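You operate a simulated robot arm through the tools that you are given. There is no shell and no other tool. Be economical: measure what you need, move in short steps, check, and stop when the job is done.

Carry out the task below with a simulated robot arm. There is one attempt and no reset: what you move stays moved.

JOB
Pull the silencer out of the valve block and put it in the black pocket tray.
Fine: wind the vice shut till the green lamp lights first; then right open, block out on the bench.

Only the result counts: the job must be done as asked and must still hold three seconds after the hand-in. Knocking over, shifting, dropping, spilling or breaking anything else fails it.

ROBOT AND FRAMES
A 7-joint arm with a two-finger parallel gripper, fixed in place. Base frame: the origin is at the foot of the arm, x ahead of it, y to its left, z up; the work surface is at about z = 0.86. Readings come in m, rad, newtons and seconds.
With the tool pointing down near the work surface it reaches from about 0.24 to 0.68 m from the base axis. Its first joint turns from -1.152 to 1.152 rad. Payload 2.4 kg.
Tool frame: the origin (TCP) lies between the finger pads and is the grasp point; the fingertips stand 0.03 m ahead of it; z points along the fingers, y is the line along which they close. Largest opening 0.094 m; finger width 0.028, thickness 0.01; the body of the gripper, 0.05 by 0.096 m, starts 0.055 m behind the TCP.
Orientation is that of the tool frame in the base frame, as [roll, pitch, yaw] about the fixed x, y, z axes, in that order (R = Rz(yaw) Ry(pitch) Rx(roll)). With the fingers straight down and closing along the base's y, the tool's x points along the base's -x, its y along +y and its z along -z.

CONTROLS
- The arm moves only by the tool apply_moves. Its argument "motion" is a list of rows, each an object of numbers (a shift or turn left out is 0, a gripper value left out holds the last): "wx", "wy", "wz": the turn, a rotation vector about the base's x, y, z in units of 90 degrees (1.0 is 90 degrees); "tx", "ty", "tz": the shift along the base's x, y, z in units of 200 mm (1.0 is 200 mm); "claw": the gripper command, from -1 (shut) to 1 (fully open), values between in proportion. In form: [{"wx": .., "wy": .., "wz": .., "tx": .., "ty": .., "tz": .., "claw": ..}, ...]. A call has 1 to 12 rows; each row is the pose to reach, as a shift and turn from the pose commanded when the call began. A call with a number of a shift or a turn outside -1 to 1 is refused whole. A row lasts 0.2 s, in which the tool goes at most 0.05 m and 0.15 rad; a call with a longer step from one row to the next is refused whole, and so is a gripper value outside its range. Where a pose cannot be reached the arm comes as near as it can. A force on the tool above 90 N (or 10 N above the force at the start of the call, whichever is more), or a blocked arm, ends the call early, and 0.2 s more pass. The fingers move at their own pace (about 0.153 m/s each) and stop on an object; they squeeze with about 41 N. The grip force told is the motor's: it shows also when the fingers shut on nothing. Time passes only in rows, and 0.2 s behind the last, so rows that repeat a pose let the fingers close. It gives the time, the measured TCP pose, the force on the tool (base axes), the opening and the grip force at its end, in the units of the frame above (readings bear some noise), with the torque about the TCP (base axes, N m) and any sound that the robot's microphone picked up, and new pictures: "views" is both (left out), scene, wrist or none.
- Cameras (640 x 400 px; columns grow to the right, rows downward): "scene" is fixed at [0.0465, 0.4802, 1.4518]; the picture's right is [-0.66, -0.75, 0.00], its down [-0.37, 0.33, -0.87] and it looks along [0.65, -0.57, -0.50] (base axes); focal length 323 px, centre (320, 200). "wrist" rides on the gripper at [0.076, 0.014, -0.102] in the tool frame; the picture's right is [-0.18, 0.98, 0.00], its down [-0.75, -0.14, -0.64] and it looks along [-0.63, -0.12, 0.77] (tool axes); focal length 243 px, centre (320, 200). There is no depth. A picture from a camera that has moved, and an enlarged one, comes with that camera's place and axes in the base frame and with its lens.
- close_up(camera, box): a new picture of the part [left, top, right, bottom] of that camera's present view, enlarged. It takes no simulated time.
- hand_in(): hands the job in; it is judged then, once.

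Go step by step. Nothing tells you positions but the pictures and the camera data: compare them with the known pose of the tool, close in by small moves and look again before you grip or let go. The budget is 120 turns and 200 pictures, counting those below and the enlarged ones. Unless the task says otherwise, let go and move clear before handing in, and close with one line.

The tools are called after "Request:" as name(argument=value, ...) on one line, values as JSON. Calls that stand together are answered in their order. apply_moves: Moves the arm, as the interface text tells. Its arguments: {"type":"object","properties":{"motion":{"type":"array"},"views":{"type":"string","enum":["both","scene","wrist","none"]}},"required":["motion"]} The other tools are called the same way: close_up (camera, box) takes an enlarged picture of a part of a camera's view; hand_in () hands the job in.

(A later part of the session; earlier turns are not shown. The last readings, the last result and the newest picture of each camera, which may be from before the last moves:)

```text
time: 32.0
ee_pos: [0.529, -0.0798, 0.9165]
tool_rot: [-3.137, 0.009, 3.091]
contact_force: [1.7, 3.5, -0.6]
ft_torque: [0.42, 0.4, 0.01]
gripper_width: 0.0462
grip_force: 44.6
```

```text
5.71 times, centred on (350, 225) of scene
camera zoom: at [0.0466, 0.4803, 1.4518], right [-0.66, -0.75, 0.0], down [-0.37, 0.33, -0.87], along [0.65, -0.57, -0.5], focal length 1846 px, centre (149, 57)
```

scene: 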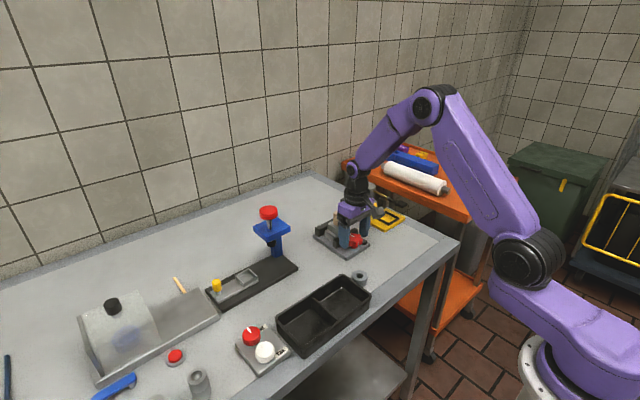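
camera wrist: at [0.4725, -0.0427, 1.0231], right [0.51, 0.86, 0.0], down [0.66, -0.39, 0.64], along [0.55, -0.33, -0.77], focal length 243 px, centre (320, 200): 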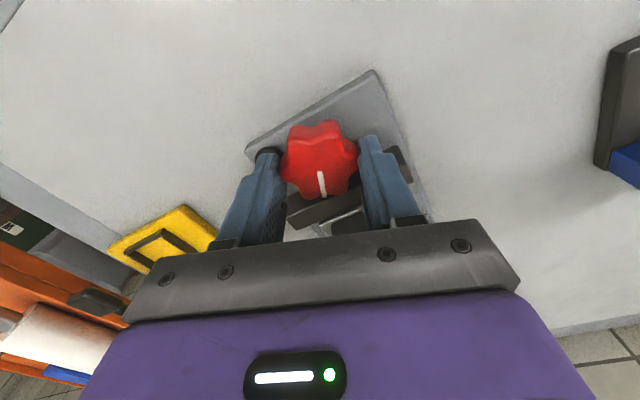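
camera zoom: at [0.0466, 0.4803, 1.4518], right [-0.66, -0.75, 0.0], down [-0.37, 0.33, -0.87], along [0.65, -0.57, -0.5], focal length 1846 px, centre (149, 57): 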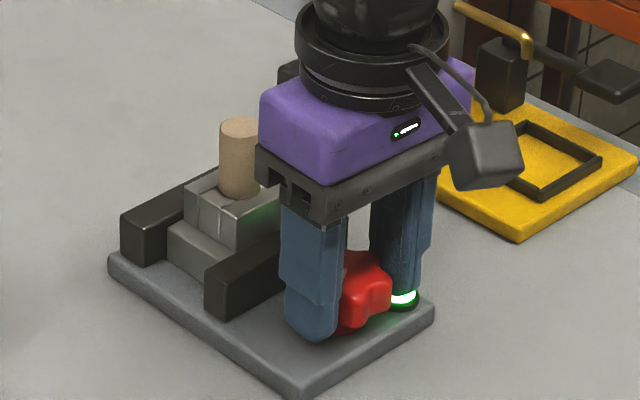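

The green lamp is lit. I'll release and rise to check it stays lit, then go for the silencer.

Request:
apply_moves(motion=[{"claw": 0.36}, {"claw": 0.36}, {"tz": 0.15}, {"tz": 0.35}, {"tz": 0.5}, {"tz": 0.5, "claw": 0.3, "wz": 0.03}], views="both")

Request:
close_up(camera="wrist", box=[220, 70, 420, 230])

Request:
close_up(camera="scene", box=[300, 190, 400, 260])

```text
time: 33.5
ee_pos: [0.5261, -0.0794, 1.0191]
tool_rot: [-3.137, 0.01, 3.138]
contact_force: [0.0, -0.3, -0.3]
ft_torque: [0.01, 0.01, 0.01]
gripper_width: 0.0608
grip_force: 0.1
camera wrist: at [0.4508, -0.0662, 1.1207], right [0.19, 0.98, 0.0], down [0.75, -0.14, 0.65], along [0.64, -0.12, -0.76], focal length 243 px, centre (320, 200)
```

scene: 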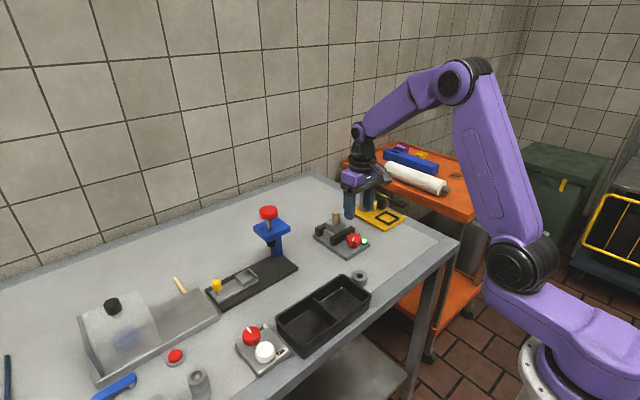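
wrist: 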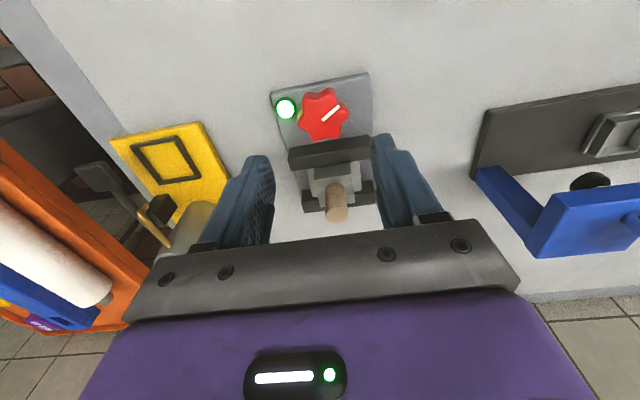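

```text
2.50 times, centred on (320, 150) of wrist
camera zoom: at [0.4508, -0.0662, 1.1207], right [0.19, 0.98, 0.0], down [0.75, -0.14, 0.65], along [0.64, -0.12, -0.76], focal length 606 px, centre (320, 325)
```

zoom: 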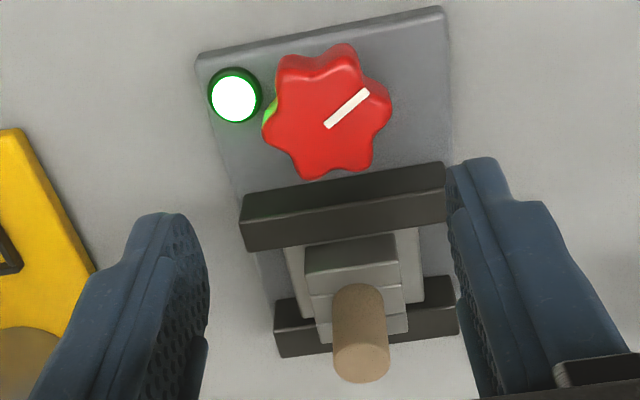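

```text
5.71 times, centred on (350, 225) of scene
camera zoom: at [0.0465, 0.4802, 1.4518], right [-0.66, -0.75, 0.0], down [-0.37, 0.33, -0.87], along [0.65, -0.57, -0.5], focal length 1846 px, centre (149, 57)
```

zoom: 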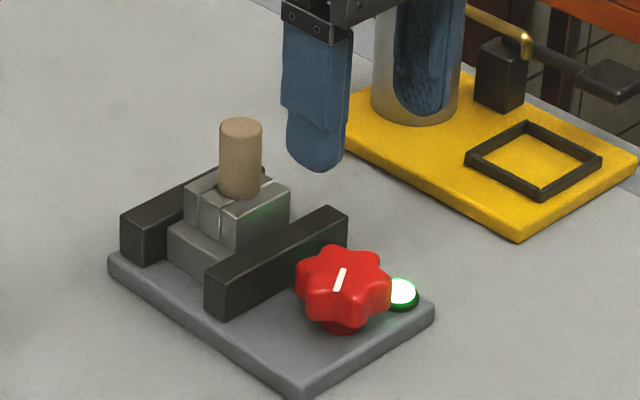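

The lamp holds green. The silencer is now at about (0.6175, -0.081), top z 0.949, diameter about 22 mm. I'll move above it and check alignment.

Request:
apply_moves(motion=[{"tx": 0.15, "claw": 0.3}, {"tx": 0.35, "ty": -0.005}, {"tx": 0.457, "ty": -0.008, "tz": -0.05}, {"tx": 0.457, "ty": -0.008, "tz": -0.13}, {"tx": 0.457, "ty": -0.008, "tz": -0.13}], views="none")

Request:
close_up(camera="wrist", box=[220, 70, 420, 230])

Request:
close_up(camera="scene", box=[300, 190, 400, 260])

```text
time: 34.6
ee_pos: [0.6183, -0.0824, 0.9921]
tool_rot: [-3.135, 0.01, 3.139]
contact_force: [-0.4, -0.3, 0.7]
ft_torque: [-0.03, 0.01, 0.0]
gripper_width: 0.0613
grip_force: 0.1
```

```text
2.50 times, centred on (320, 150) of wrist
camera zoom: at [0.5423, -0.0684, 1.0937], right [0.19, 0.98, 0.0], down [0.75, -0.14, 0.65], along [0.64, -0.12, -0.76], focal length 606 px, centre (320, 325)
```

zoom: 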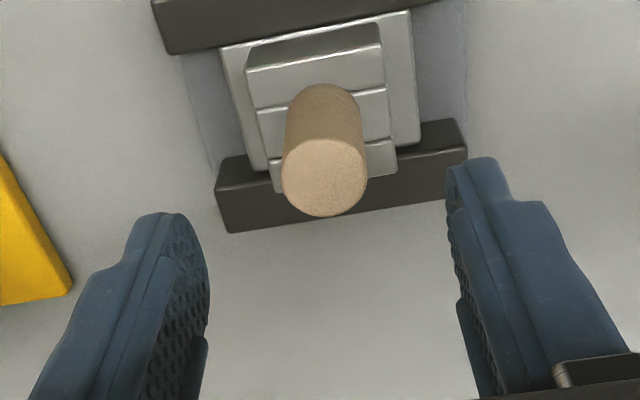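

```text
5.71 times, centred on (350, 225) of scene
camera zoom: at [0.0465, 0.4802, 1.4518], right [-0.66, -0.75, 0.0], down [-0.37, 0.33, -0.87], along [0.65, -0.57, -0.5], focal length 1846 px, centre (149, 57)
```

zoom: 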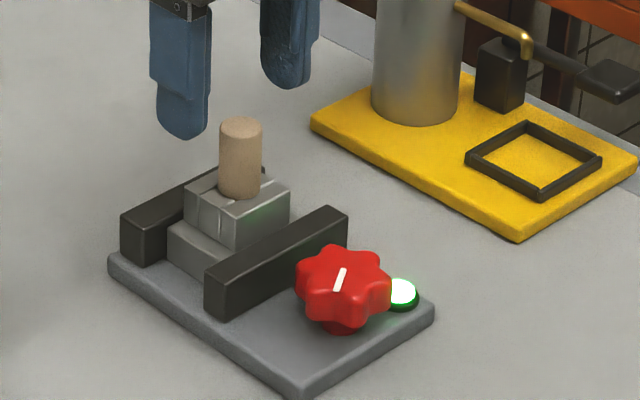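

Aligned within 3 mm. Descending with a small trim and gripping the silencer's upper part, without pulling yet.

Request:
apply_moves(motion=[{"tx": -0.013, "ty": 0.007}, {"tx": -0.013, "ty": 0.007, "tz": -0.12}, {"tx": -0.013, "ty": 0.007, "tz": -0.245}, {"tx": -0.013, "ty": 0.007, "tz": -0.245, "claw": -1}, {"tx": -0.013, "ty": 0.007, "tz": -0.245, "claw": -1}, {"tx": -0.013, "ty": 0.007, "tz": -0.245, "claw": -1}], views="none")

Request:
close_up(camera="wrist", box=[220, 70, 420, 230])

Request:
close_up(camera="scene", box=[300, 190, 400, 260])

```text
time: 36.0
ee_pos: [0.616, -0.0807, 0.9406]
tool_rot: [-3.136, 0.012, 3.141]
contact_force: [-1.2, 1.0, 2.0]
ft_torque: [0.09, 0.15, 0.01]
gripper_width: 0.04
grip_force: 41.1
```

```text
2.50 times, centred on (320, 150) of wrist
camera zoom: at [0.54, -0.0669, 1.0419], right [0.19, 0.98, 0.0], down [0.75, -0.14, 0.65], along [0.64, -0.12, -0.76], focal length 606 px, centre (320, 325)
```

zoom: 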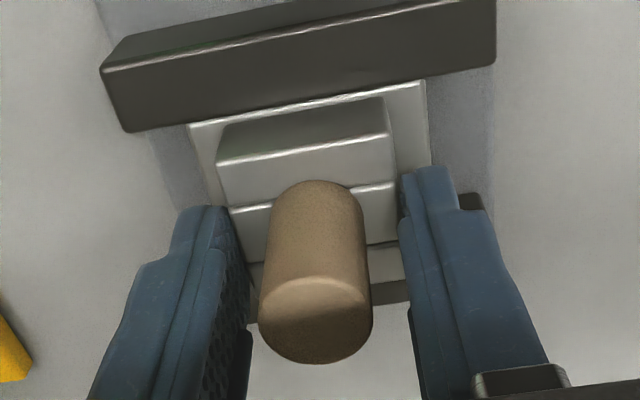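

```text
5.71 times, centred on (350, 225) of scene
camera zoom: at [0.0464, 0.4802, 1.4518], right [-0.66, -0.75, 0.0], down [-0.37, 0.33, -0.87], along [0.65, -0.57, -0.5], focal length 1846 px, centre (149, 57)
```

zoom: 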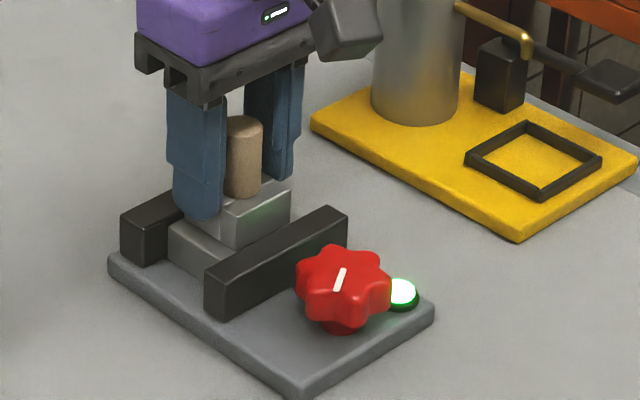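

The opening of 0.040 means the tips are squeezing the block's upper step rather than the silencer. I'll open, rise 12 mm and re-grip.

Request:
apply_moves(motion=[{"claw": 0.1}, {"claw": 0.1}, {"claw": 0.1, "tz": 0.06}, {"claw": 0.1, "tz": 0.06}, {"claw": -1, "tz": 0.06}, {"claw": -1, "tz": 0.06}, {"claw": -1, "tz": 0.06}], views="none")

Request:
close_up(camera="wrist", box=[220, 70, 420, 230])

Request:
close_up(camera="scene", box=[300, 190, 400, 260])

```text
time: 37.6
ee_pos: [0.6166, -0.0816, 0.9538]
tool_rot: [-3.137, 0.009, 3.141]
contact_force: [-0.1, 0.0, -0.6]
ft_torque: [-0.03, 0.03, 0.0]
gripper_width: 0.022
grip_force: 41.2
```

```text
2.50 times, centred on (320, 150) of wrist
camera zoom: at [0.5404, -0.067, 1.0553], right [0.19, 0.98, 0.0], down [0.75, -0.14, 0.65], along [0.64, -0.12, -0.76], focal length 606 px, centre (320, 325)
```

zoom: 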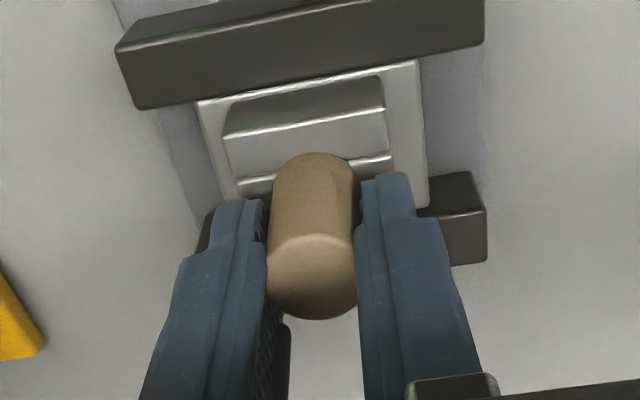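

```text
5.71 times, centred on (350, 225) of scene
camera zoom: at [0.0465, 0.4802, 1.4518], right [-0.66, -0.75, 0.0], down [-0.37, 0.33, -0.87], along [0.65, -0.57, -0.5], focal length 1846 px, centre (149, 57)
```

zoom: 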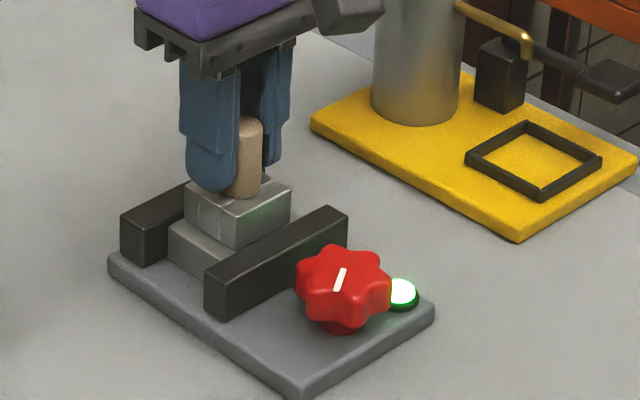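

The silencer is gripped at 22 mm. Pulling straight up in small steps.

Request:
apply_moves(motion=[{"tz": 0.02, "claw": -1}, {"tz": 0.05}, {"tz": 0.09}, {"tz": 0.14}, {"tz": 0.2}, {"tz": 0.3}, {"tz": 0.4}, {"tz": 0.4}], views="both")

Request:
close_up(camera="scene", box=[290, 160, 410, 260])

```text
time: 39.5
ee_pos: [0.6183, -0.0797, 1.035]
tool_rot: [-3.136, 0.01, 3.14]
contact_force: [0.2, 0.7, -1.0]
ft_torque: [0.01, 0.02, -0.03]
gripper_width: 0.0218
grip_force: 41.1
camera wrist: at [0.5418, -0.0647, 1.1365], right [0.19, 0.98, 0.0], down [0.75, -0.14, 0.65], along [0.64, -0.12, -0.76], focal length 243 px, centre (320, 200)
```

scene: 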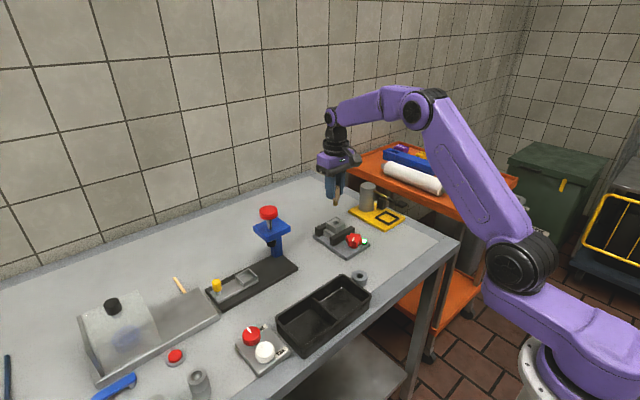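
wrist: 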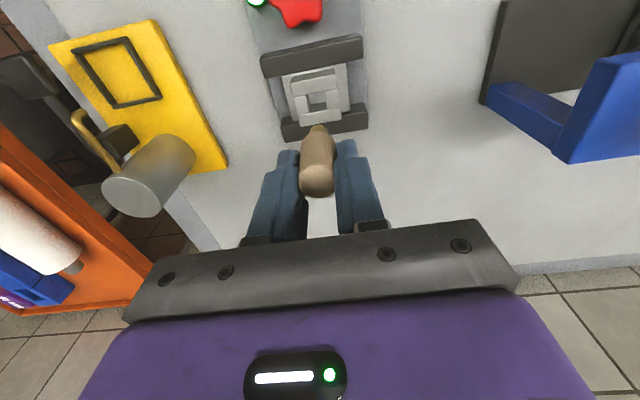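

```text
4.00 times, centred on (350, 210) of scene
camera zoom: at [0.0465, 0.4802, 1.4518], right [-0.66, -0.75, 0.0], down [-0.37, 0.33, -0.87], along [0.65, -0.57, -0.5], focal length 1292 px, centre (200, 160)
```

zoom: 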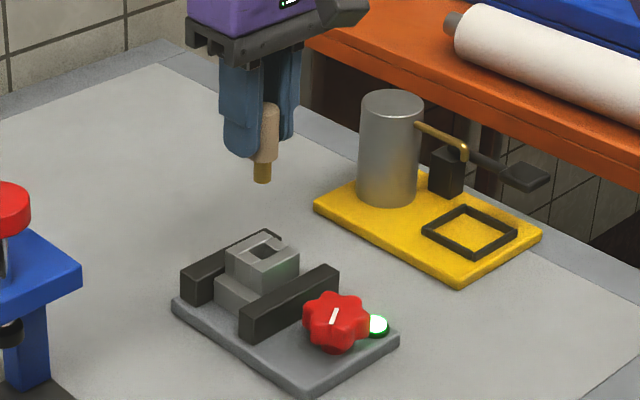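

The silencer came out with its spigot, the block stayed put and the lamp is still green. I'll carry it towards the tray's nearer pocket at about (0.41, 0.10), going back in x first, then across.

Request:
apply_moves(motion=[{"tx": -0.2, "tz": 0.1}, {"tx": -0.42, "tz": 0.1}, {"tx": -0.64, "tz": 0.1}, {"tx": -0.85, "ty": 0.05, "tz": 0.1}, {"tx": -0.95, "ty": 0.25, "tz": 0.1}, {"tx": -1.0, "ty": 0.48, "tz": 0.1}, {"tx": -1.0, "ty": 0.7, "tz": 0.1}, {"tx": -1.0, "ty": 0.9, "tz": 0.1}, {"tx": -1.0, "ty": 0.9, "tz": 0.05}, {"tx": -1.0, "ty": 0.9, "tz": 0.0}], views="both")

Request:
close_up(camera="scene", box=[220, 220, 400, 380])

```text
time: 41.6
ee_pos: [0.4173, 0.098, 1.0356]
tool_rot: [-3.136, 0.011, 3.139]
contact_force: [-0.7, 0.1, -0.5]
ft_torque: [0.0, -0.04, 0.0]
gripper_width: 0.0209
grip_force: 40.9
camera wrist: at [0.3415, 0.1127, 1.1367], right [0.19, 0.98, 0.0], down [0.75, -0.14, 0.65], along [0.64, -0.12, -0.76], focal length 243 px, centre (320, 200)
```

scene: 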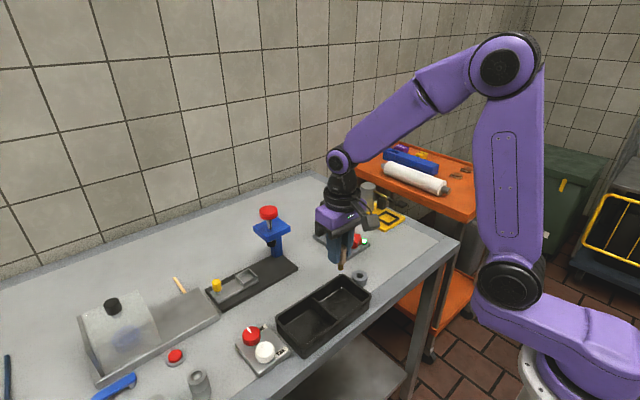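
wrist: 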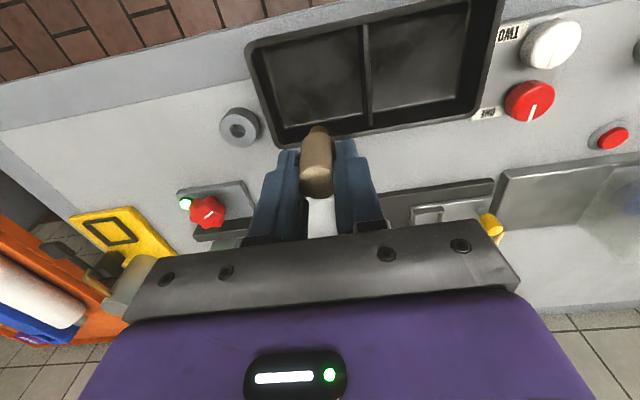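

```text
2.50 times, centred on (310, 300) of scene
camera zoom: at [0.0465, 0.4802, 1.4518], right [-0.66, -0.75, 0.0], down [-0.37, 0.33, -0.87], along [0.65, -0.57, -0.5], focal length 808 px, centre (345, -50)
```

zoom: 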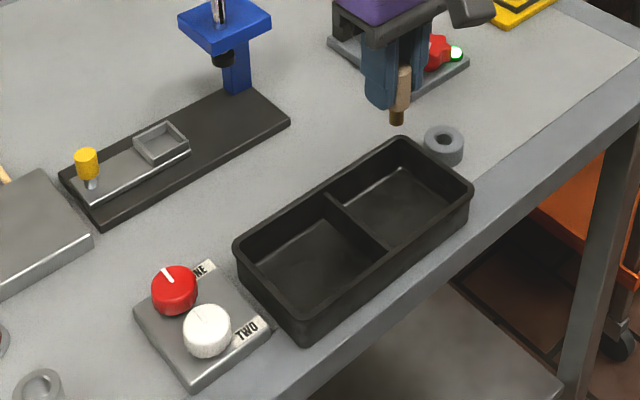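

The pocket centre is confirmed at about (0.410, 0.097). Trimming and lowering until the spigot is close to the pocket floor.

Request:
apply_moves(motion=[{"tx": -0.036, "tz": -0.1}, {"tx": -0.036, "tz": -0.25}, {"tx": -0.036, "tz": -0.38}, {"tx": -0.036, "tz": -0.44}, {"tx": -0.036, "tz": -0.44}], views="none")

Request:
close_up(camera="scene", box=[260, 230, 400, 350])

Request:
close_up(camera="wrist", box=[180, 40, 460, 250])

```text
time: 42.9
ee_pos: [0.4108, 0.0986, 0.9471]
tool_rot: [-3.137, 0.01, 3.138]
contact_force: [0.7, 0.0, 0.6]
ft_torque: [-0.04, -0.02, 0.02]
gripper_width: 0.0206
grip_force: 41.5
```

```text
3.33 times, centred on (330, 290) of scene
camera zoom: at [0.0465, 0.4802, 1.4518], right [-0.66, -0.75, 0.0], down [-0.37, 0.33, -0.87], along [0.65, -0.57, -0.5], focal length 1077 px, centre (287, -100)
```

zoom: 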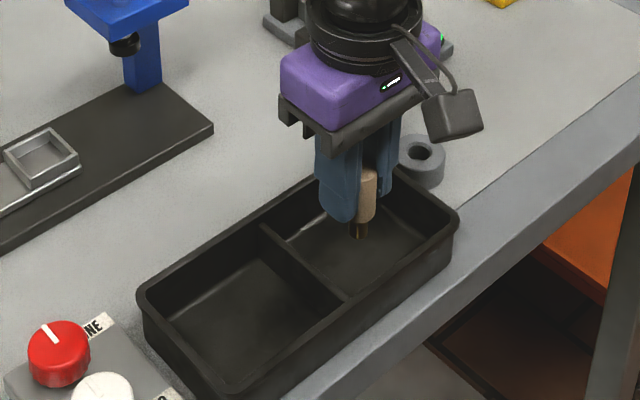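

```text
1.90 times, centred on (320, 145) of wrist
camera zoom: at [0.3346, 0.1122, 1.0481], right [0.19, 0.98, 0.0], down [0.75, -0.14, 0.65], along [0.64, -0.12, -0.76], focal length 462 px, centre (320, 305)
```

zoom: 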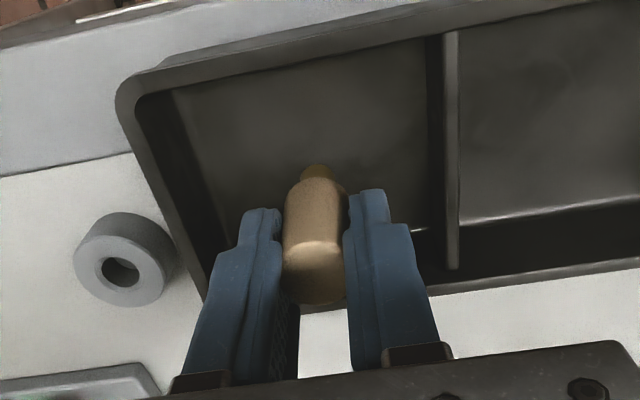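

It's inside the pocket with the spigot just above the floor. Lowering gently to touch.

Request:
apply_moves(motion=[{"tz": -0.02}, {"tz": -0.035}, {"tz": -0.05}, {"tz": -0.05}], views="none")

Request:
close_up(camera="scene", box=[310, 240, 390, 310])

```text
time: 43.9
ee_pos: [0.4095, 0.0988, 0.9366]
tool_rot: [-3.137, 0.01, 3.14]
contact_force: [-0.1, 0.5, 0.2]
ft_torque: [0.0, 0.01, 0.01]
gripper_width: 0.0203
grip_force: 41.0
```

```text
5.71 times, centred on (350, 275) of scene
camera zoom: at [0.0465, 0.4802, 1.4518], right [-0.66, -0.75, 0.0], down [-0.37, 0.33, -0.87], along [0.65, -0.57, -0.5], focal length 1846 px, centre (149, -229)
```

zoom: 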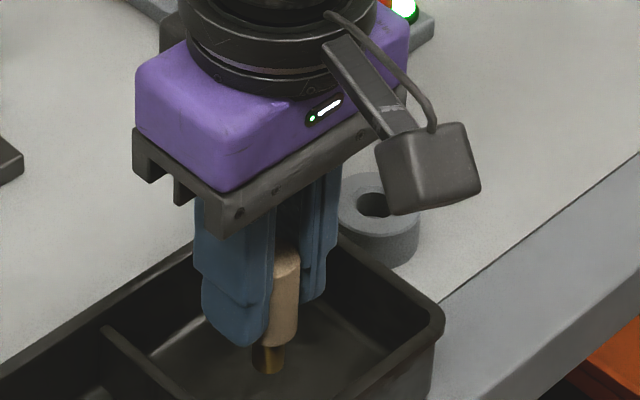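

Still free of contact; the spigot tip computes to z about 0.875. Continuing down in small steps.

Request:
apply_moves(motion=[{"tz": -0.01}, {"tz": -0.02}, {"tz": -0.03}, {"tz": -0.03}], views="none")

```text
time: 44.9
ee_pos: [0.4109, 0.0999, 0.9303]
tool_rot: [-3.136, 0.01, 3.141]
contact_force: [0.1, 0.5, -0.7]
ft_torque: [-0.02, 0.01, 0.01]
gripper_width: 0.0205
grip_force: 41.0
```

Request:
apply_moves(motion=[{"tz": -0.01}, {"tz": -0.02}, {"tz": -0.02}], views="none")

Request:
close_up(camera="scene", box=[310, 240, 390, 310])

```text
time: 45.6
ee_pos: [0.4109, 0.099, 0.9264]
tool_rot: [-3.136, 0.009, 3.14]
contact_force: [-0.2, 0.6, -0.2]
ft_torque: [-0.02, 0.05, 0.04]
gripper_width: 0.0203
grip_force: 41.1
```

```text
5.71 times, centred on (350, 275) of scene
camera zoom: at [0.0465, 0.4802, 1.4518], right [-0.66, -0.75, 0.0], down [-0.37, 0.33, -0.87], along [0.65, -0.57, -0.5], focal length 1846 px, centre (149, -229)
```

zoom: 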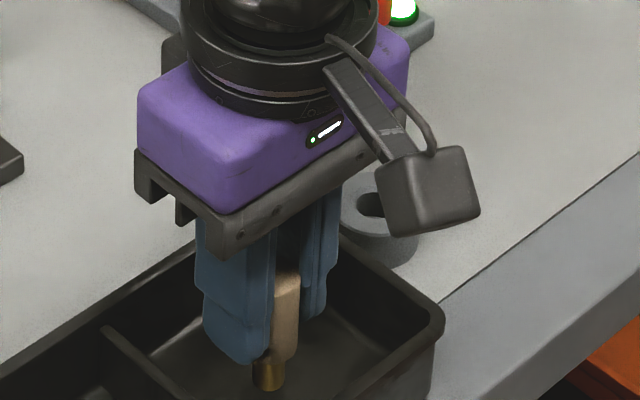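

Almost down; a few more millimetres.

Request:
apply_moves(motion=[{"tz": -0.01}, {"tz": -0.015}, {"tz": -0.02}, {"tz": -0.02}], views="none")

Request:
close_up(camera="wrist", box=[220, 90, 420, 230])

```text
time: 46.6
ee_pos: [0.4104, 0.0998, 0.9233]
tool_rot: [-3.136, 0.01, 3.139]
contact_force: [-0.3, 0.0, -0.6]
ft_torque: [-0.02, 0.01, 0.0]
gripper_width: 0.02
grip_force: 40.5
```

```text
2.86 times, centred on (320, 160) of wrist
camera zoom: at [0.3341, 0.1136, 1.0241], right [0.19, 0.98, 0.0], down [0.75, -0.14, 0.65], along [0.64, -0.12, -0.76], focal length 693 px, centre (320, 314)
```

zoom: 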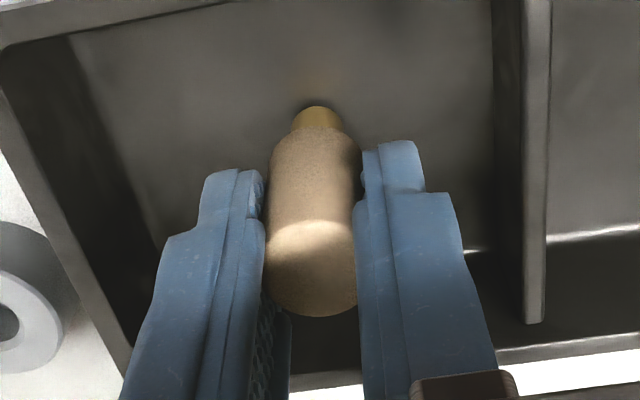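

Request:
apply_moves(motion=[{"tz": -0.01}, {"tz": -0.02}, {"tz": -0.025}], views="none")

Request:
close_up(camera="scene", box=[310, 240, 390, 310])

```text
time: 47.5
ee_pos: [0.4096, 0.0997, 0.9168]
tool_rot: [-3.137, 0.013, 3.139]
contact_force: [-1.3, -0.1, 30.4]
ft_torque: [0.01, 0.21, -0.01]
gripper_width: 0.0202
grip_force: 41.2
```

```text
5.71 times, centred on (350, 275) of scene
camera zoom: at [0.046, 0.4801, 1.4519], right [-0.66, -0.75, 0.0], down [-0.37, 0.33, -0.87], along [0.65, -0.57, -0.5], focal length 1846 px, centre (149, -229)
```

zoom: 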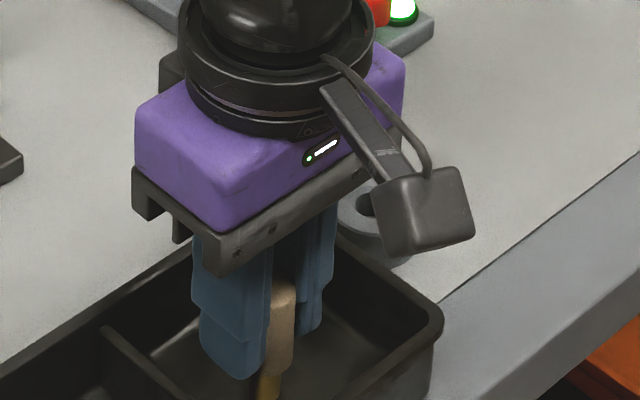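

It's touching the floor (30 N). I'll ease up 1 mm, open gently, then rise.

Request:
apply_moves(motion=[{"tz": 0.005}, {"tz": 0.005, "claw": -0.3}, {"tz": 0.005, "claw": -0.1}, {"tz": 0.005, "claw": 0.0}, {"tz": 0.1, "claw": 0.0}, {"tz": 0.3}, {"tz": 0.5}, {"tz": 0.7}, {"tz": 0.7}], views="both")

Request:
close_up(camera="scene", box=[260, 230, 400, 350])

```text
time: 49.5
ee_pos: [0.4109, 0.1, 1.058]
tool_rot: [-3.136, 0.01, 3.139]
contact_force: [-0.9, 0.2, -0.5]
ft_torque: [-0.01, -0.03, 0.03]
gripper_width: 0.047
grip_force: 0.1
camera wrist: at [0.3339, 0.1148, 1.1589], right [0.19, 0.98, 0.0], down [0.75, -0.14, 0.65], along [0.64, -0.12, -0.76], focal length 243 px, centre (320, 200)
```

scene: 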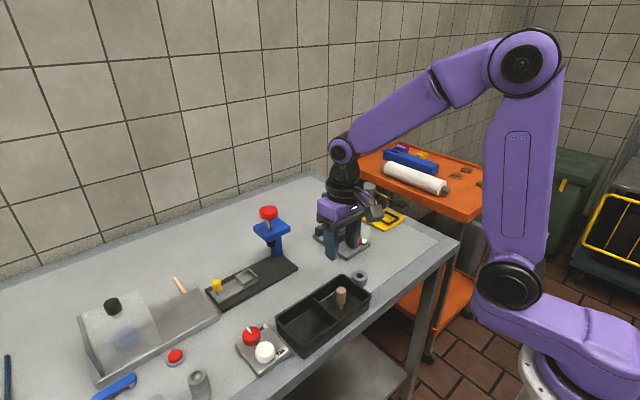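
wrist: 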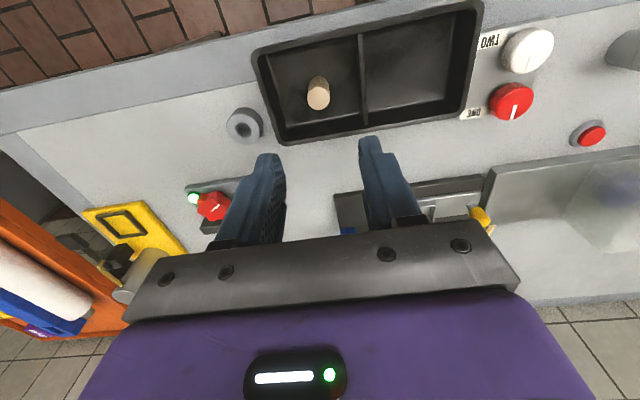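

```text
3.33 times, centred on (330, 290) of scene
camera zoom: at [0.0465, 0.4802, 1.4518], right [-0.66, -0.75, 0.0], down [-0.37, 0.33, -0.87], along [0.65, -0.57, -0.5], focal length 1077 px, centre (287, -100)
```

zoom: 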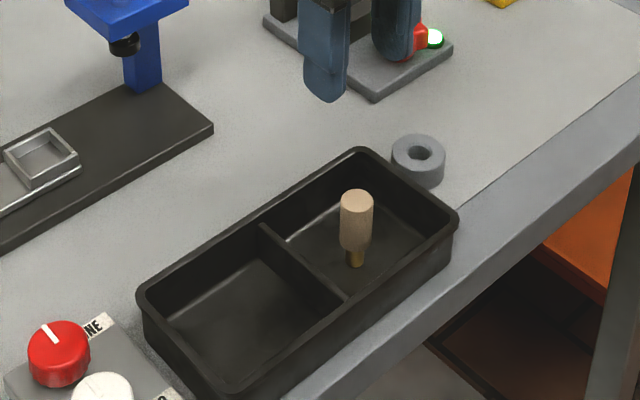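

The silencer stands in the pocket. Next I'll go back to the vice knob and unwind it counter-clockwise.

Request:
apply_moves(motion=[{"tx": 0.1, "ty": -0.2, "claw": 0.36}, {"tx": 0.2, "ty": -0.42}, {"tx": 0.3, "ty": -0.63}, {"tx": 0.45, "ty": -0.8}, {"tx": 0.588, "ty": -0.898, "wz": -0.035}, {"tx": 0.588, "ty": -0.898, "tz": -0.2, "wz": -0.035}, {"tx": 0.588, "ty": -0.898, "tz": -0.4, "wz": -0.035}, {"tx": 0.588, "ty": -0.898, "tz": -0.5, "wz": -0.035}, {"tx": 0.588, "ty": -0.898, "tz": -0.5, "wz": -0.035}], views="none")

Request:
close_up(camera="wrist", box=[220, 70, 420, 230])

Request:
close_up(camera="scene", box=[300, 190, 400, 260])

```text
time: 51.5
ee_pos: [0.5267, -0.0796, 0.9581]
tool_rot: [-3.136, 0.01, 3.084]
contact_force: [-0.2, -0.2, 0.7]
ft_torque: [0.03, 0.03, -0.02]
gripper_width: 0.064
grip_force: 0.0
```

```text
2.50 times, centred on (320, 150) of wrist
camera zoom: at [0.4515, -0.0605, 1.0591], right [0.24, 0.97, 0.0], down [0.74, -0.18, 0.65], along [0.63, -0.16, -0.76], focal length 606 px, centre (320, 325)
```

zoom: 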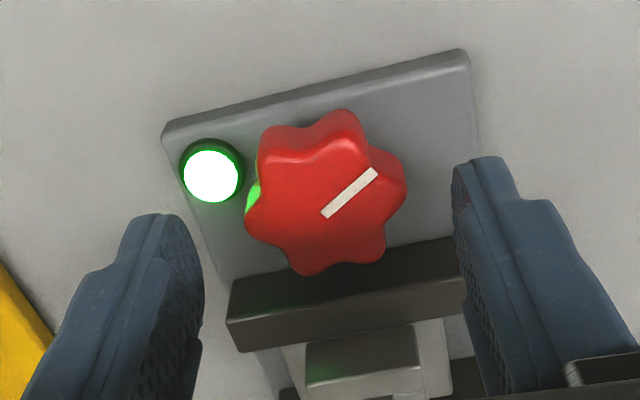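

```text
5.71 times, centred on (350, 225) of scene
camera zoom: at [0.0465, 0.4802, 1.4518], right [-0.66, -0.75, 0.0], down [-0.37, 0.33, -0.87], along [0.65, -0.57, -0.5], focal length 1846 px, centre (149, 57)
```

zoom: 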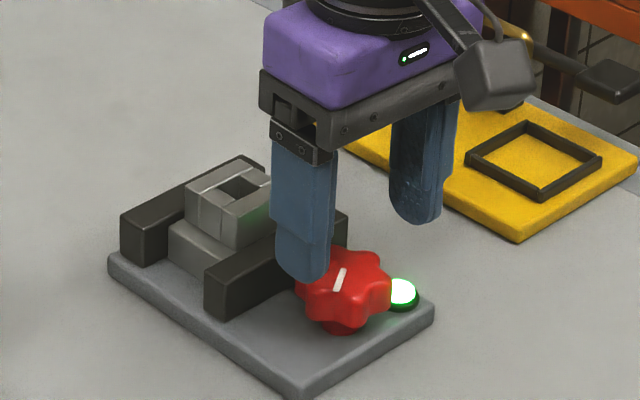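

Lobes are aligned with the fingers. Descending, gripping, and turning counter-clockwise while watching the forces.

Request:
apply_moves(motion=[{"tx": 0.009, "tz": -0.1}, {"tx": 0.009, "tz": -0.208}, {"tx": 0.009, "tz": -0.208}, {"tx": 0.009, "tz": -0.208, "claw": -1}, {"tx": 0.009, "tz": -0.208, "claw": -1}, {"tx": 0.009, "tz": -0.208, "claw": -1}, {"tx": 0.009, "ty": -0.005, "tz": -0.208, "wz": 0.09, "claw": -1}, {"tx": 0.01, "ty": -0.01, "tz": -0.208, "wz": 0.18, "claw": -1}, {"tx": 0.012, "ty": -0.016, "tz": -0.208, "wz": 0.27, "claw": -1}, {"tx": 0.014, "ty": -0.021, "tz": -0.208, "wz": 0.36, "claw": -1}, {"tx": 0.016, "ty": -0.024, "tz": -0.208, "wz": 0.43, "claw": -1}, {"tx": 0.016, "ty": -0.024, "tz": -0.208, "wz": 0.43, "claw": -1}], views="none")

Request:
close_up(camera="wrist", box=[220, 70, 420, 230])

```text
time: 54.0
ee_pos: [0.5328, -0.0835, 0.9161]
tool_rot: [-3.137, 0.009, -2.521]
contact_force: [4.0, 6.7, -17.1]
ft_torque: [0.5, -0.17, 0.03]
gripper_width: 0.0464
grip_force: 44.9
```

```text
2.50 times, centred on (320, 150) of wrist
camera zoom: at [0.4612, -0.1174, 1.017], right [-0.42, 0.91, 0.0], down [0.69, 0.32, 0.65], along [0.59, 0.27, -0.76], focal length 606 px, centre (320, 325)
```

zoom: 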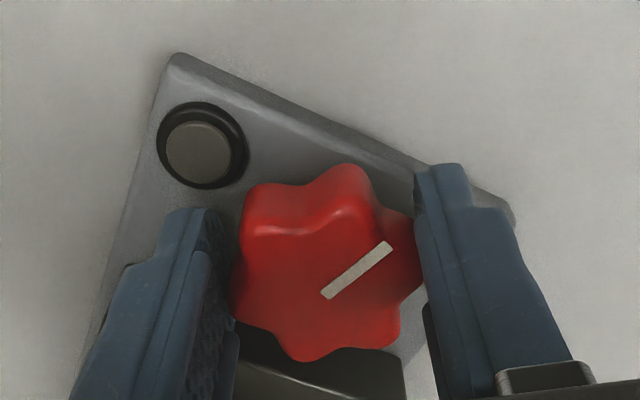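

Unwinding works and the lamp has gone off. Rewinding the wrist to −25° for the next lobe.

Request:
apply_moves(motion=[{"claw": 0.36}, {"tz": 0.12}, {"tz": 0.15, "wz": -0.09}, {"tz": 0.15, "wz": -0.18}, {"tz": 0.15, "wz": -0.27}, {"tz": 0.15, "wz": -0.36}, {"tz": 0.15, "wz": -0.45, "ty": 0.01}, {"tz": 0.15, "wz": -0.54, "ty": 0.02}, {"tz": 0.15, "wz": -0.63, "ty": 0.038, "tx": -0.0035}, {"tz": 0.15, "wz": -0.672, "ty": 0.038, "tx": -0.0035}, {"tz": 0.06, "wz": -0.672, "ty": 0.038, "tx": -0.0035}, {"tz": 0.0, "wz": -0.672, "ty": 0.038, "tx": -0.0035}], views="none")

Request:
close_up(camera="wrist", box=[220, 70, 420, 230])

```text
time: 56.6
ee_pos: [0.5314, -0.0759, 0.9149]
tool_rot: [-3.137, 0.011, 2.703]
contact_force: [0.2, 1.2, -0.1]
ft_torque: [0.01, 0.01, -0.01]
gripper_width: 0.0642
grip_force: 0.0
```

```text
2.50 times, centred on (320, 150) of wrist
camera zoom: at [0.4687, -0.0311, 1.0172], right [0.58, 0.81, 0.0], down [0.62, -0.44, 0.65], along [0.53, -0.38, -0.76], focal length 606 px, centre (320, 325)
```

zoom: 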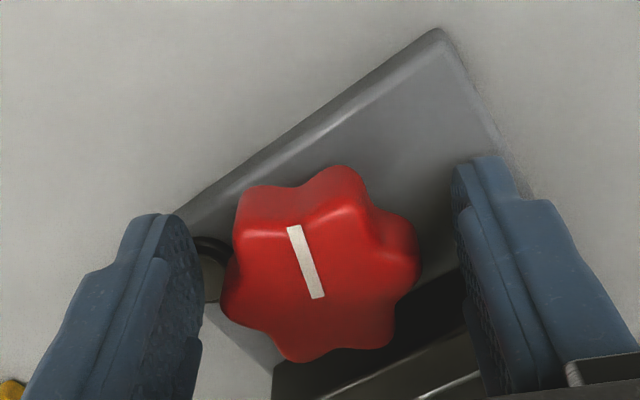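

Good alignment; gripping and turning counter-clockwise.

Request:
apply_moves(motion=[{"tx": -0.005, "ty": -0.003, "claw": 0.36}, {"tx": -0.005, "ty": -0.003, "claw": -1}, {"tx": -0.005, "ty": -0.003, "claw": -1}, {"tx": -0.007, "ty": -0.009, "wz": 0.09, "claw": -1}, {"tx": -0.008, "ty": -0.014, "wz": 0.18, "claw": -1}, {"tx": -0.0085, "ty": -0.019, "wz": 0.27, "claw": -1}, {"tx": -0.0085, "ty": -0.024, "wz": 0.36, "claw": -1}, {"tx": -0.008, "ty": -0.029, "wz": 0.45, "claw": -1}, {"tx": -0.006, "ty": -0.034, "wz": 0.54, "claw": -1}, {"tx": -0.0035, "ty": -0.038, "wz": 0.61, "claw": -1}, {"tx": -0.0035, "ty": -0.038, "wz": 0.61, "claw": -1}], views="none")

Request:
close_up(camera="wrist", box=[220, 70, 420, 230])

```text
time: 59.0
ee_pos: [0.531, -0.0828, 0.9151]
tool_rot: [-3.136, 0.012, -2.618]
contact_force: [-0.9, 14.7, 8.4]
ft_torque: [0.97, -0.84, 0.08]
gripper_width: 0.0461
grip_force: 44.8
```

```text
2.50 times, centred on (320, 150) of wrist
camera zoom: at [0.457, -0.1102, 1.0174], right [-0.33, 0.94, 0.0], down [0.72, 0.25, 0.65], along [0.61, 0.21, -0.76], focal length 606 px, centre (320, 325)
```

zoom: 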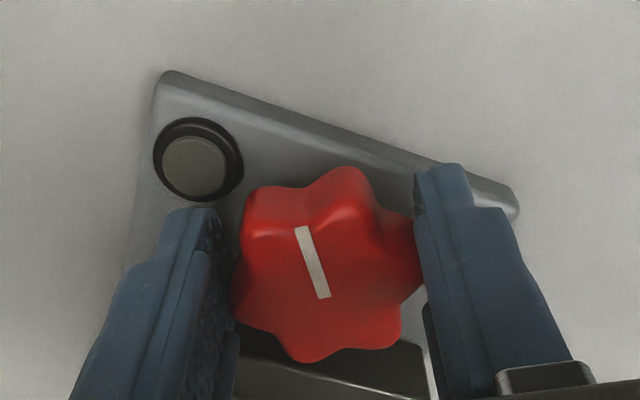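

Continuing: rewind to −30°.

Request:
apply_moves(motion=[{"claw": 0.33}, {"tz": 0.12}, {"tz": 0.15, "wz": -0.09}, {"tz": 0.15, "wz": -0.18}, {"tz": 0.15, "wz": -0.27}, {"tz": 0.15, "wz": -0.36}, {"tz": 0.15, "wz": -0.45, "ty": 0.01}, {"tz": 0.15, "wz": -0.54, "ty": 0.02}, {"tz": 0.15, "wz": -0.63, "ty": 0.0375, "tx": -0.002}, {"tz": 0.15, "wz": -0.65, "ty": 0.0375, "tx": -0.002}, {"tz": 0.06, "wz": -0.65, "ty": 0.0375, "tx": -0.002}, {"tz": 0.005, "wz": -0.65, "ty": 0.0375, "tx": -0.002}], views="none")

Request:
close_up(camera="wrist", box=[220, 70, 420, 230])

```text
time: 61.6
ee_pos: [0.5275, -0.075, 0.9179]
tool_rot: [-3.137, 0.011, 2.641]
contact_force: [-0.2, -0.5, 0.0]
ft_torque: [0.03, -0.02, 0.01]
gripper_width: 0.0625
grip_force: 0.1
```

```text
2.50 times, centred on (320, 150) of wrist
camera zoom: at [0.4686, -0.0275, 1.0198], right [0.63, 0.77, 0.0], down [0.59, -0.48, 0.65], along [0.5, -0.41, -0.76], focal length 606 px, centre (320, 325)
```

zoom: 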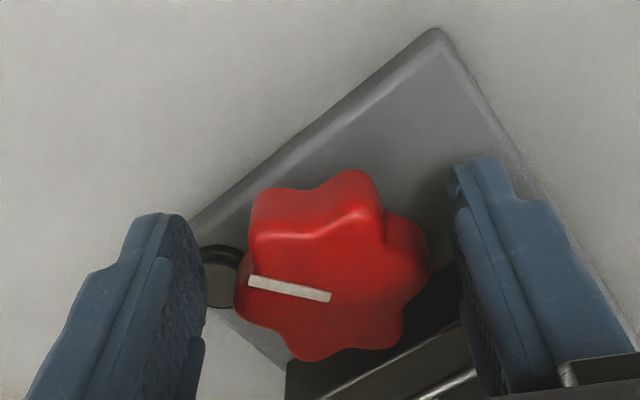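

Aligned; next counter-clockwise stroke.

Request:
apply_moves(motion=[{"claw": -1}, {"claw": -1}, {"tx": -0.001, "ty": -0.005, "wz": 0.09, "claw": -1}, {"tx": -0.003, "ty": -0.01, "wz": 0.18, "claw": -1}, {"tx": -0.004, "ty": -0.0155, "wz": 0.27, "claw": -1}, {"tx": -0.004, "ty": -0.021, "wz": 0.36, "claw": -1}, {"tx": -0.003, "ty": -0.026, "wz": 0.45, "claw": -1}, {"tx": -0.001, "ty": -0.031, "wz": 0.54, "claw": -1}, {"tx": 0.001, "ty": -0.0355, "wz": 0.63, "claw": -1}, {"tx": 0.001, "ty": -0.0355, "wz": 0.63, "claw": -1}], views="none")

Request:
close_up(camera="wrist", box=[220, 70, 420, 230])

Request:
close_up(camera="scene", box=[300, 190, 400, 260])

```text
time: 63.9
ee_pos: [0.5295, -0.0832, 0.9167]
tool_rot: [-3.135, 0.011, -2.65]
contact_force: [-8.3, 14.3, 29.6]
ft_torque: [0.55, 0.14, 0.16]
gripper_width: 0.0463
grip_force: 44.8
```

```text
2.50 times, centred on (320, 150) of wrist
camera zoom: at [0.4547, -0.1084, 1.018], right [-0.3, 0.95, 0.0], down [0.72, 0.23, 0.65], along [0.62, 0.19, -0.76], focal length 606 px, centre (320, 325)
```

zoom: 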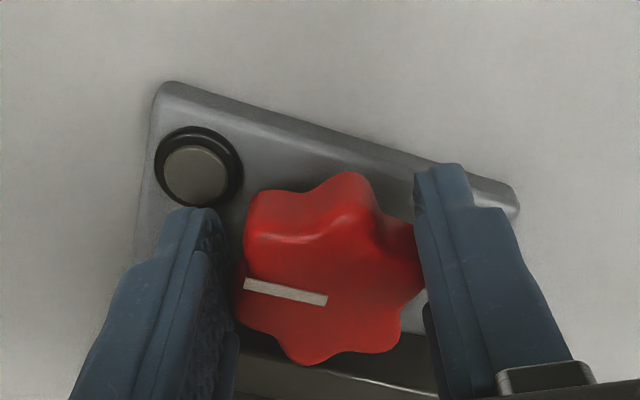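

```text
5.71 times, centred on (350, 225) of scene
camera zoom: at [0.0458, 0.4806, 1.4517], right [-0.66, -0.75, 0.0], down [-0.37, 0.33, -0.87], along [0.65, -0.57, -0.5], focal length 1846 px, centre (149, 57)
```

zoom: 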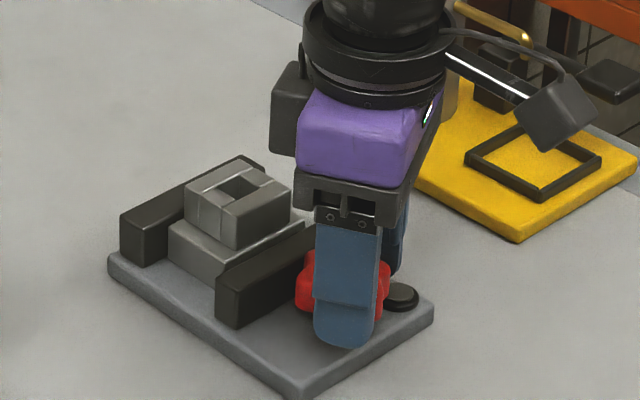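

The gap between the jaw and block is opening. Another cycle.

Request:
apply_moves(motion=[{"claw": 0.3}, {"tz": 0.12}, {"tz": 0.15, "wz": -0.09}, {"tz": 0.15, "wz": -0.18}, {"tz": 0.15, "wz": -0.27}, {"tz": 0.15, "wz": -0.36}, {"tz": 0.15, "wz": -0.45, "ty": 0.01}, {"tz": 0.15, "wz": -0.54, "ty": 0.02}, {"tz": 0.15, "wz": -0.63, "ty": 0.0375, "tx": -0.002}, {"tz": 0.15, "wz": -0.64, "ty": 0.0375, "tx": -0.002}, {"tz": 0.06, "wz": -0.64, "ty": 0.0375, "tx": -0.002}, {"tz": 0.005, "wz": -0.64, "ty": 0.0375, "tx": -0.002}], views="none")

Request:
close_up(camera="wrist", box=[220, 70, 420, 230])

```text
time: 66.5
ee_pos: [0.5293, -0.077, 0.9169]
tool_rot: [-3.136, 0.011, 2.624]
contact_force: [-0.6, -0.5, -0.3]
ft_torque: [0.01, 0.03, 0.0]
gripper_width: 0.0609
grip_force: 0.2
```

```text
2.50 times, centred on (320, 150) of wrist
camera zoom: at [0.4717, -0.027, 1.0192], right [0.65, 0.76, 0.0], down [0.58, -0.49, 0.65], along [0.49, -0.42, -0.76], focal length 606 px, centre (320, 325)
```

zoom: 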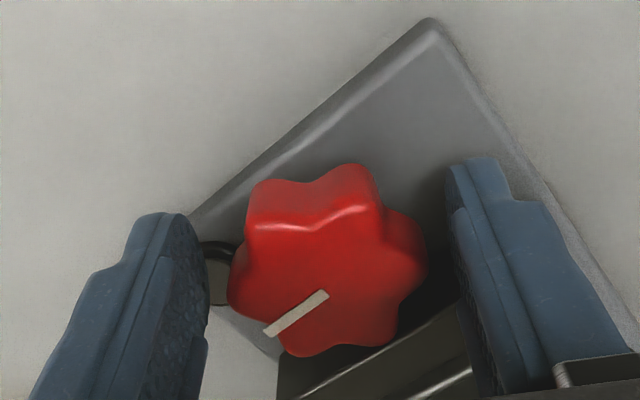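

Request:
apply_moves(motion=[{"claw": -1}, {"claw": -1}, {"tx": -0.001, "ty": -0.005, "wz": 0.09, "claw": -1}, {"tx": -0.003, "ty": -0.01, "wz": 0.18, "claw": -1}, {"tx": -0.004, "ty": -0.0155, "wz": 0.27, "claw": -1}, {"tx": -0.004, "ty": -0.021, "wz": 0.36, "claw": -1}, {"tx": -0.003, "ty": -0.026, "wz": 0.45, "claw": -1}, {"tx": -0.001, "ty": -0.031, "wz": 0.54, "claw": -1}, {"tx": 0.001, "ty": -0.0355, "wz": 0.63, "claw": -1}, {"tx": 0.001, "ty": -0.0355, "wz": 0.63, "claw": -1}], views="none")

Request:
close_up(camera="wrist", box=[220, 70, 420, 230])

Request:
close_up(camera="scene", box=[300, 190, 400, 260])

```text
time: 68.7
ee_pos: [0.5307, -0.0825, 0.9168]
tool_rot: [-3.134, 0.012, -2.663]
contact_force: [16.4, 14.2, -8.0]
ft_torque: [0.81, -0.41, 0.04]
gripper_width: 0.0466
grip_force: 45.6
```

```text
2.50 times, centred on (320, 150) of wrist
camera zoom: at [0.4556, -0.1064, 1.019], right [-0.29, 0.96, 0.0], down [0.72, 0.22, 0.65], along [0.63, 0.18, -0.76], focal length 606 px, centre (320, 325)
```

zoom: 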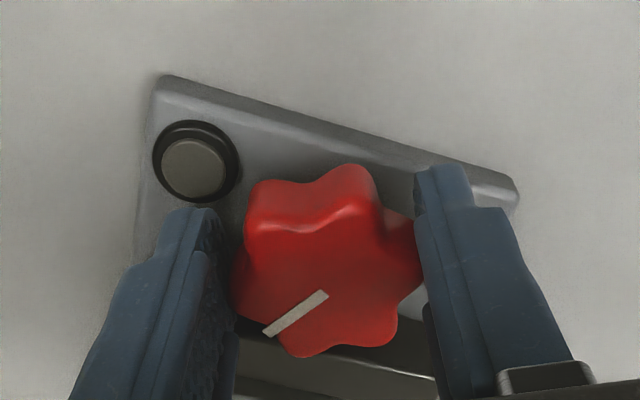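

```text
5.71 times, centred on (350, 225) of scene
camera zoom: at [0.0471, 0.4805, 1.4517], right [-0.66, -0.75, 0.0], down [-0.37, 0.33, -0.87], along [0.65, -0.57, -0.5], focal length 1846 px, centre (149, 57)
```

zoom: 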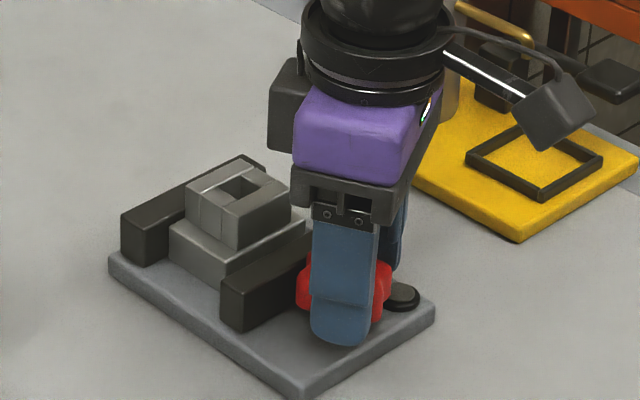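

The jaw is nearly at its starting position. I'll go on until it stops, with a bit more offset to clear the jaw.

Request:
apply_moves(motion=[{"claw": 0.22}, {"tz": 0.12}, {"tz": 0.15, "wz": -0.09}, {"tz": 0.15, "wz": -0.18}, {"tz": 0.15, "wz": -0.27}, {"tz": 0.15, "wz": -0.36}, {"tz": 0.15, "wz": -0.45, "ty": 0.01}, {"tz": 0.15, "wz": -0.54, "ty": 0.02, "tx": -0.0135}, {"tz": 0.15, "wz": -0.62, "ty": 0.039, "tx": -0.0135, "claw": 0.26}, {"tz": 0.15, "wz": -0.62, "ty": 0.039, "tx": -0.0135}, {"tz": 0.06, "wz": -0.62, "ty": 0.039, "tx": -0.0135}, {"tz": 0.005, "wz": -0.62, "ty": 0.039, "tx": -0.0135}], views="none")

Request:
close_up(camera="wrist", box=[220, 70, 420, 230])

```text
time: 71.2
ee_pos: [0.5268, -0.0751, 0.919]
tool_rot: [-3.137, 0.011, 2.641]
contact_force: [-0.4, -0.7, -0.7]
ft_torque: [0.02, -0.03, -0.01]
gripper_width: 0.0591
grip_force: 0.1
```

```text
2.50 times, centred on (320, 150) of wrist
camera zoom: at [0.4674, -0.0266, 1.0206], right [0.63, 0.77, 0.0], down [0.59, -0.48, 0.65], along [0.5, -0.41, -0.76], focal length 606 px, centre (320, 325)
```

zoom: 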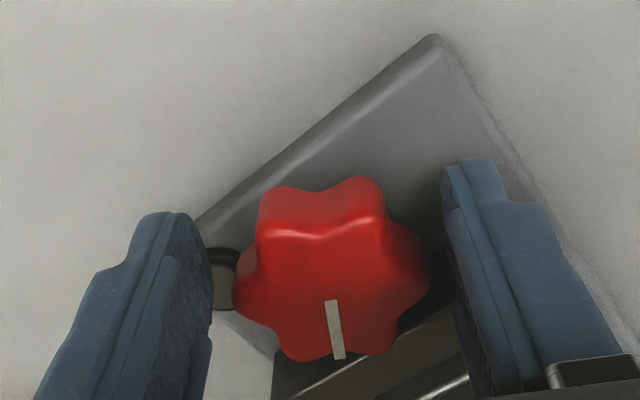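

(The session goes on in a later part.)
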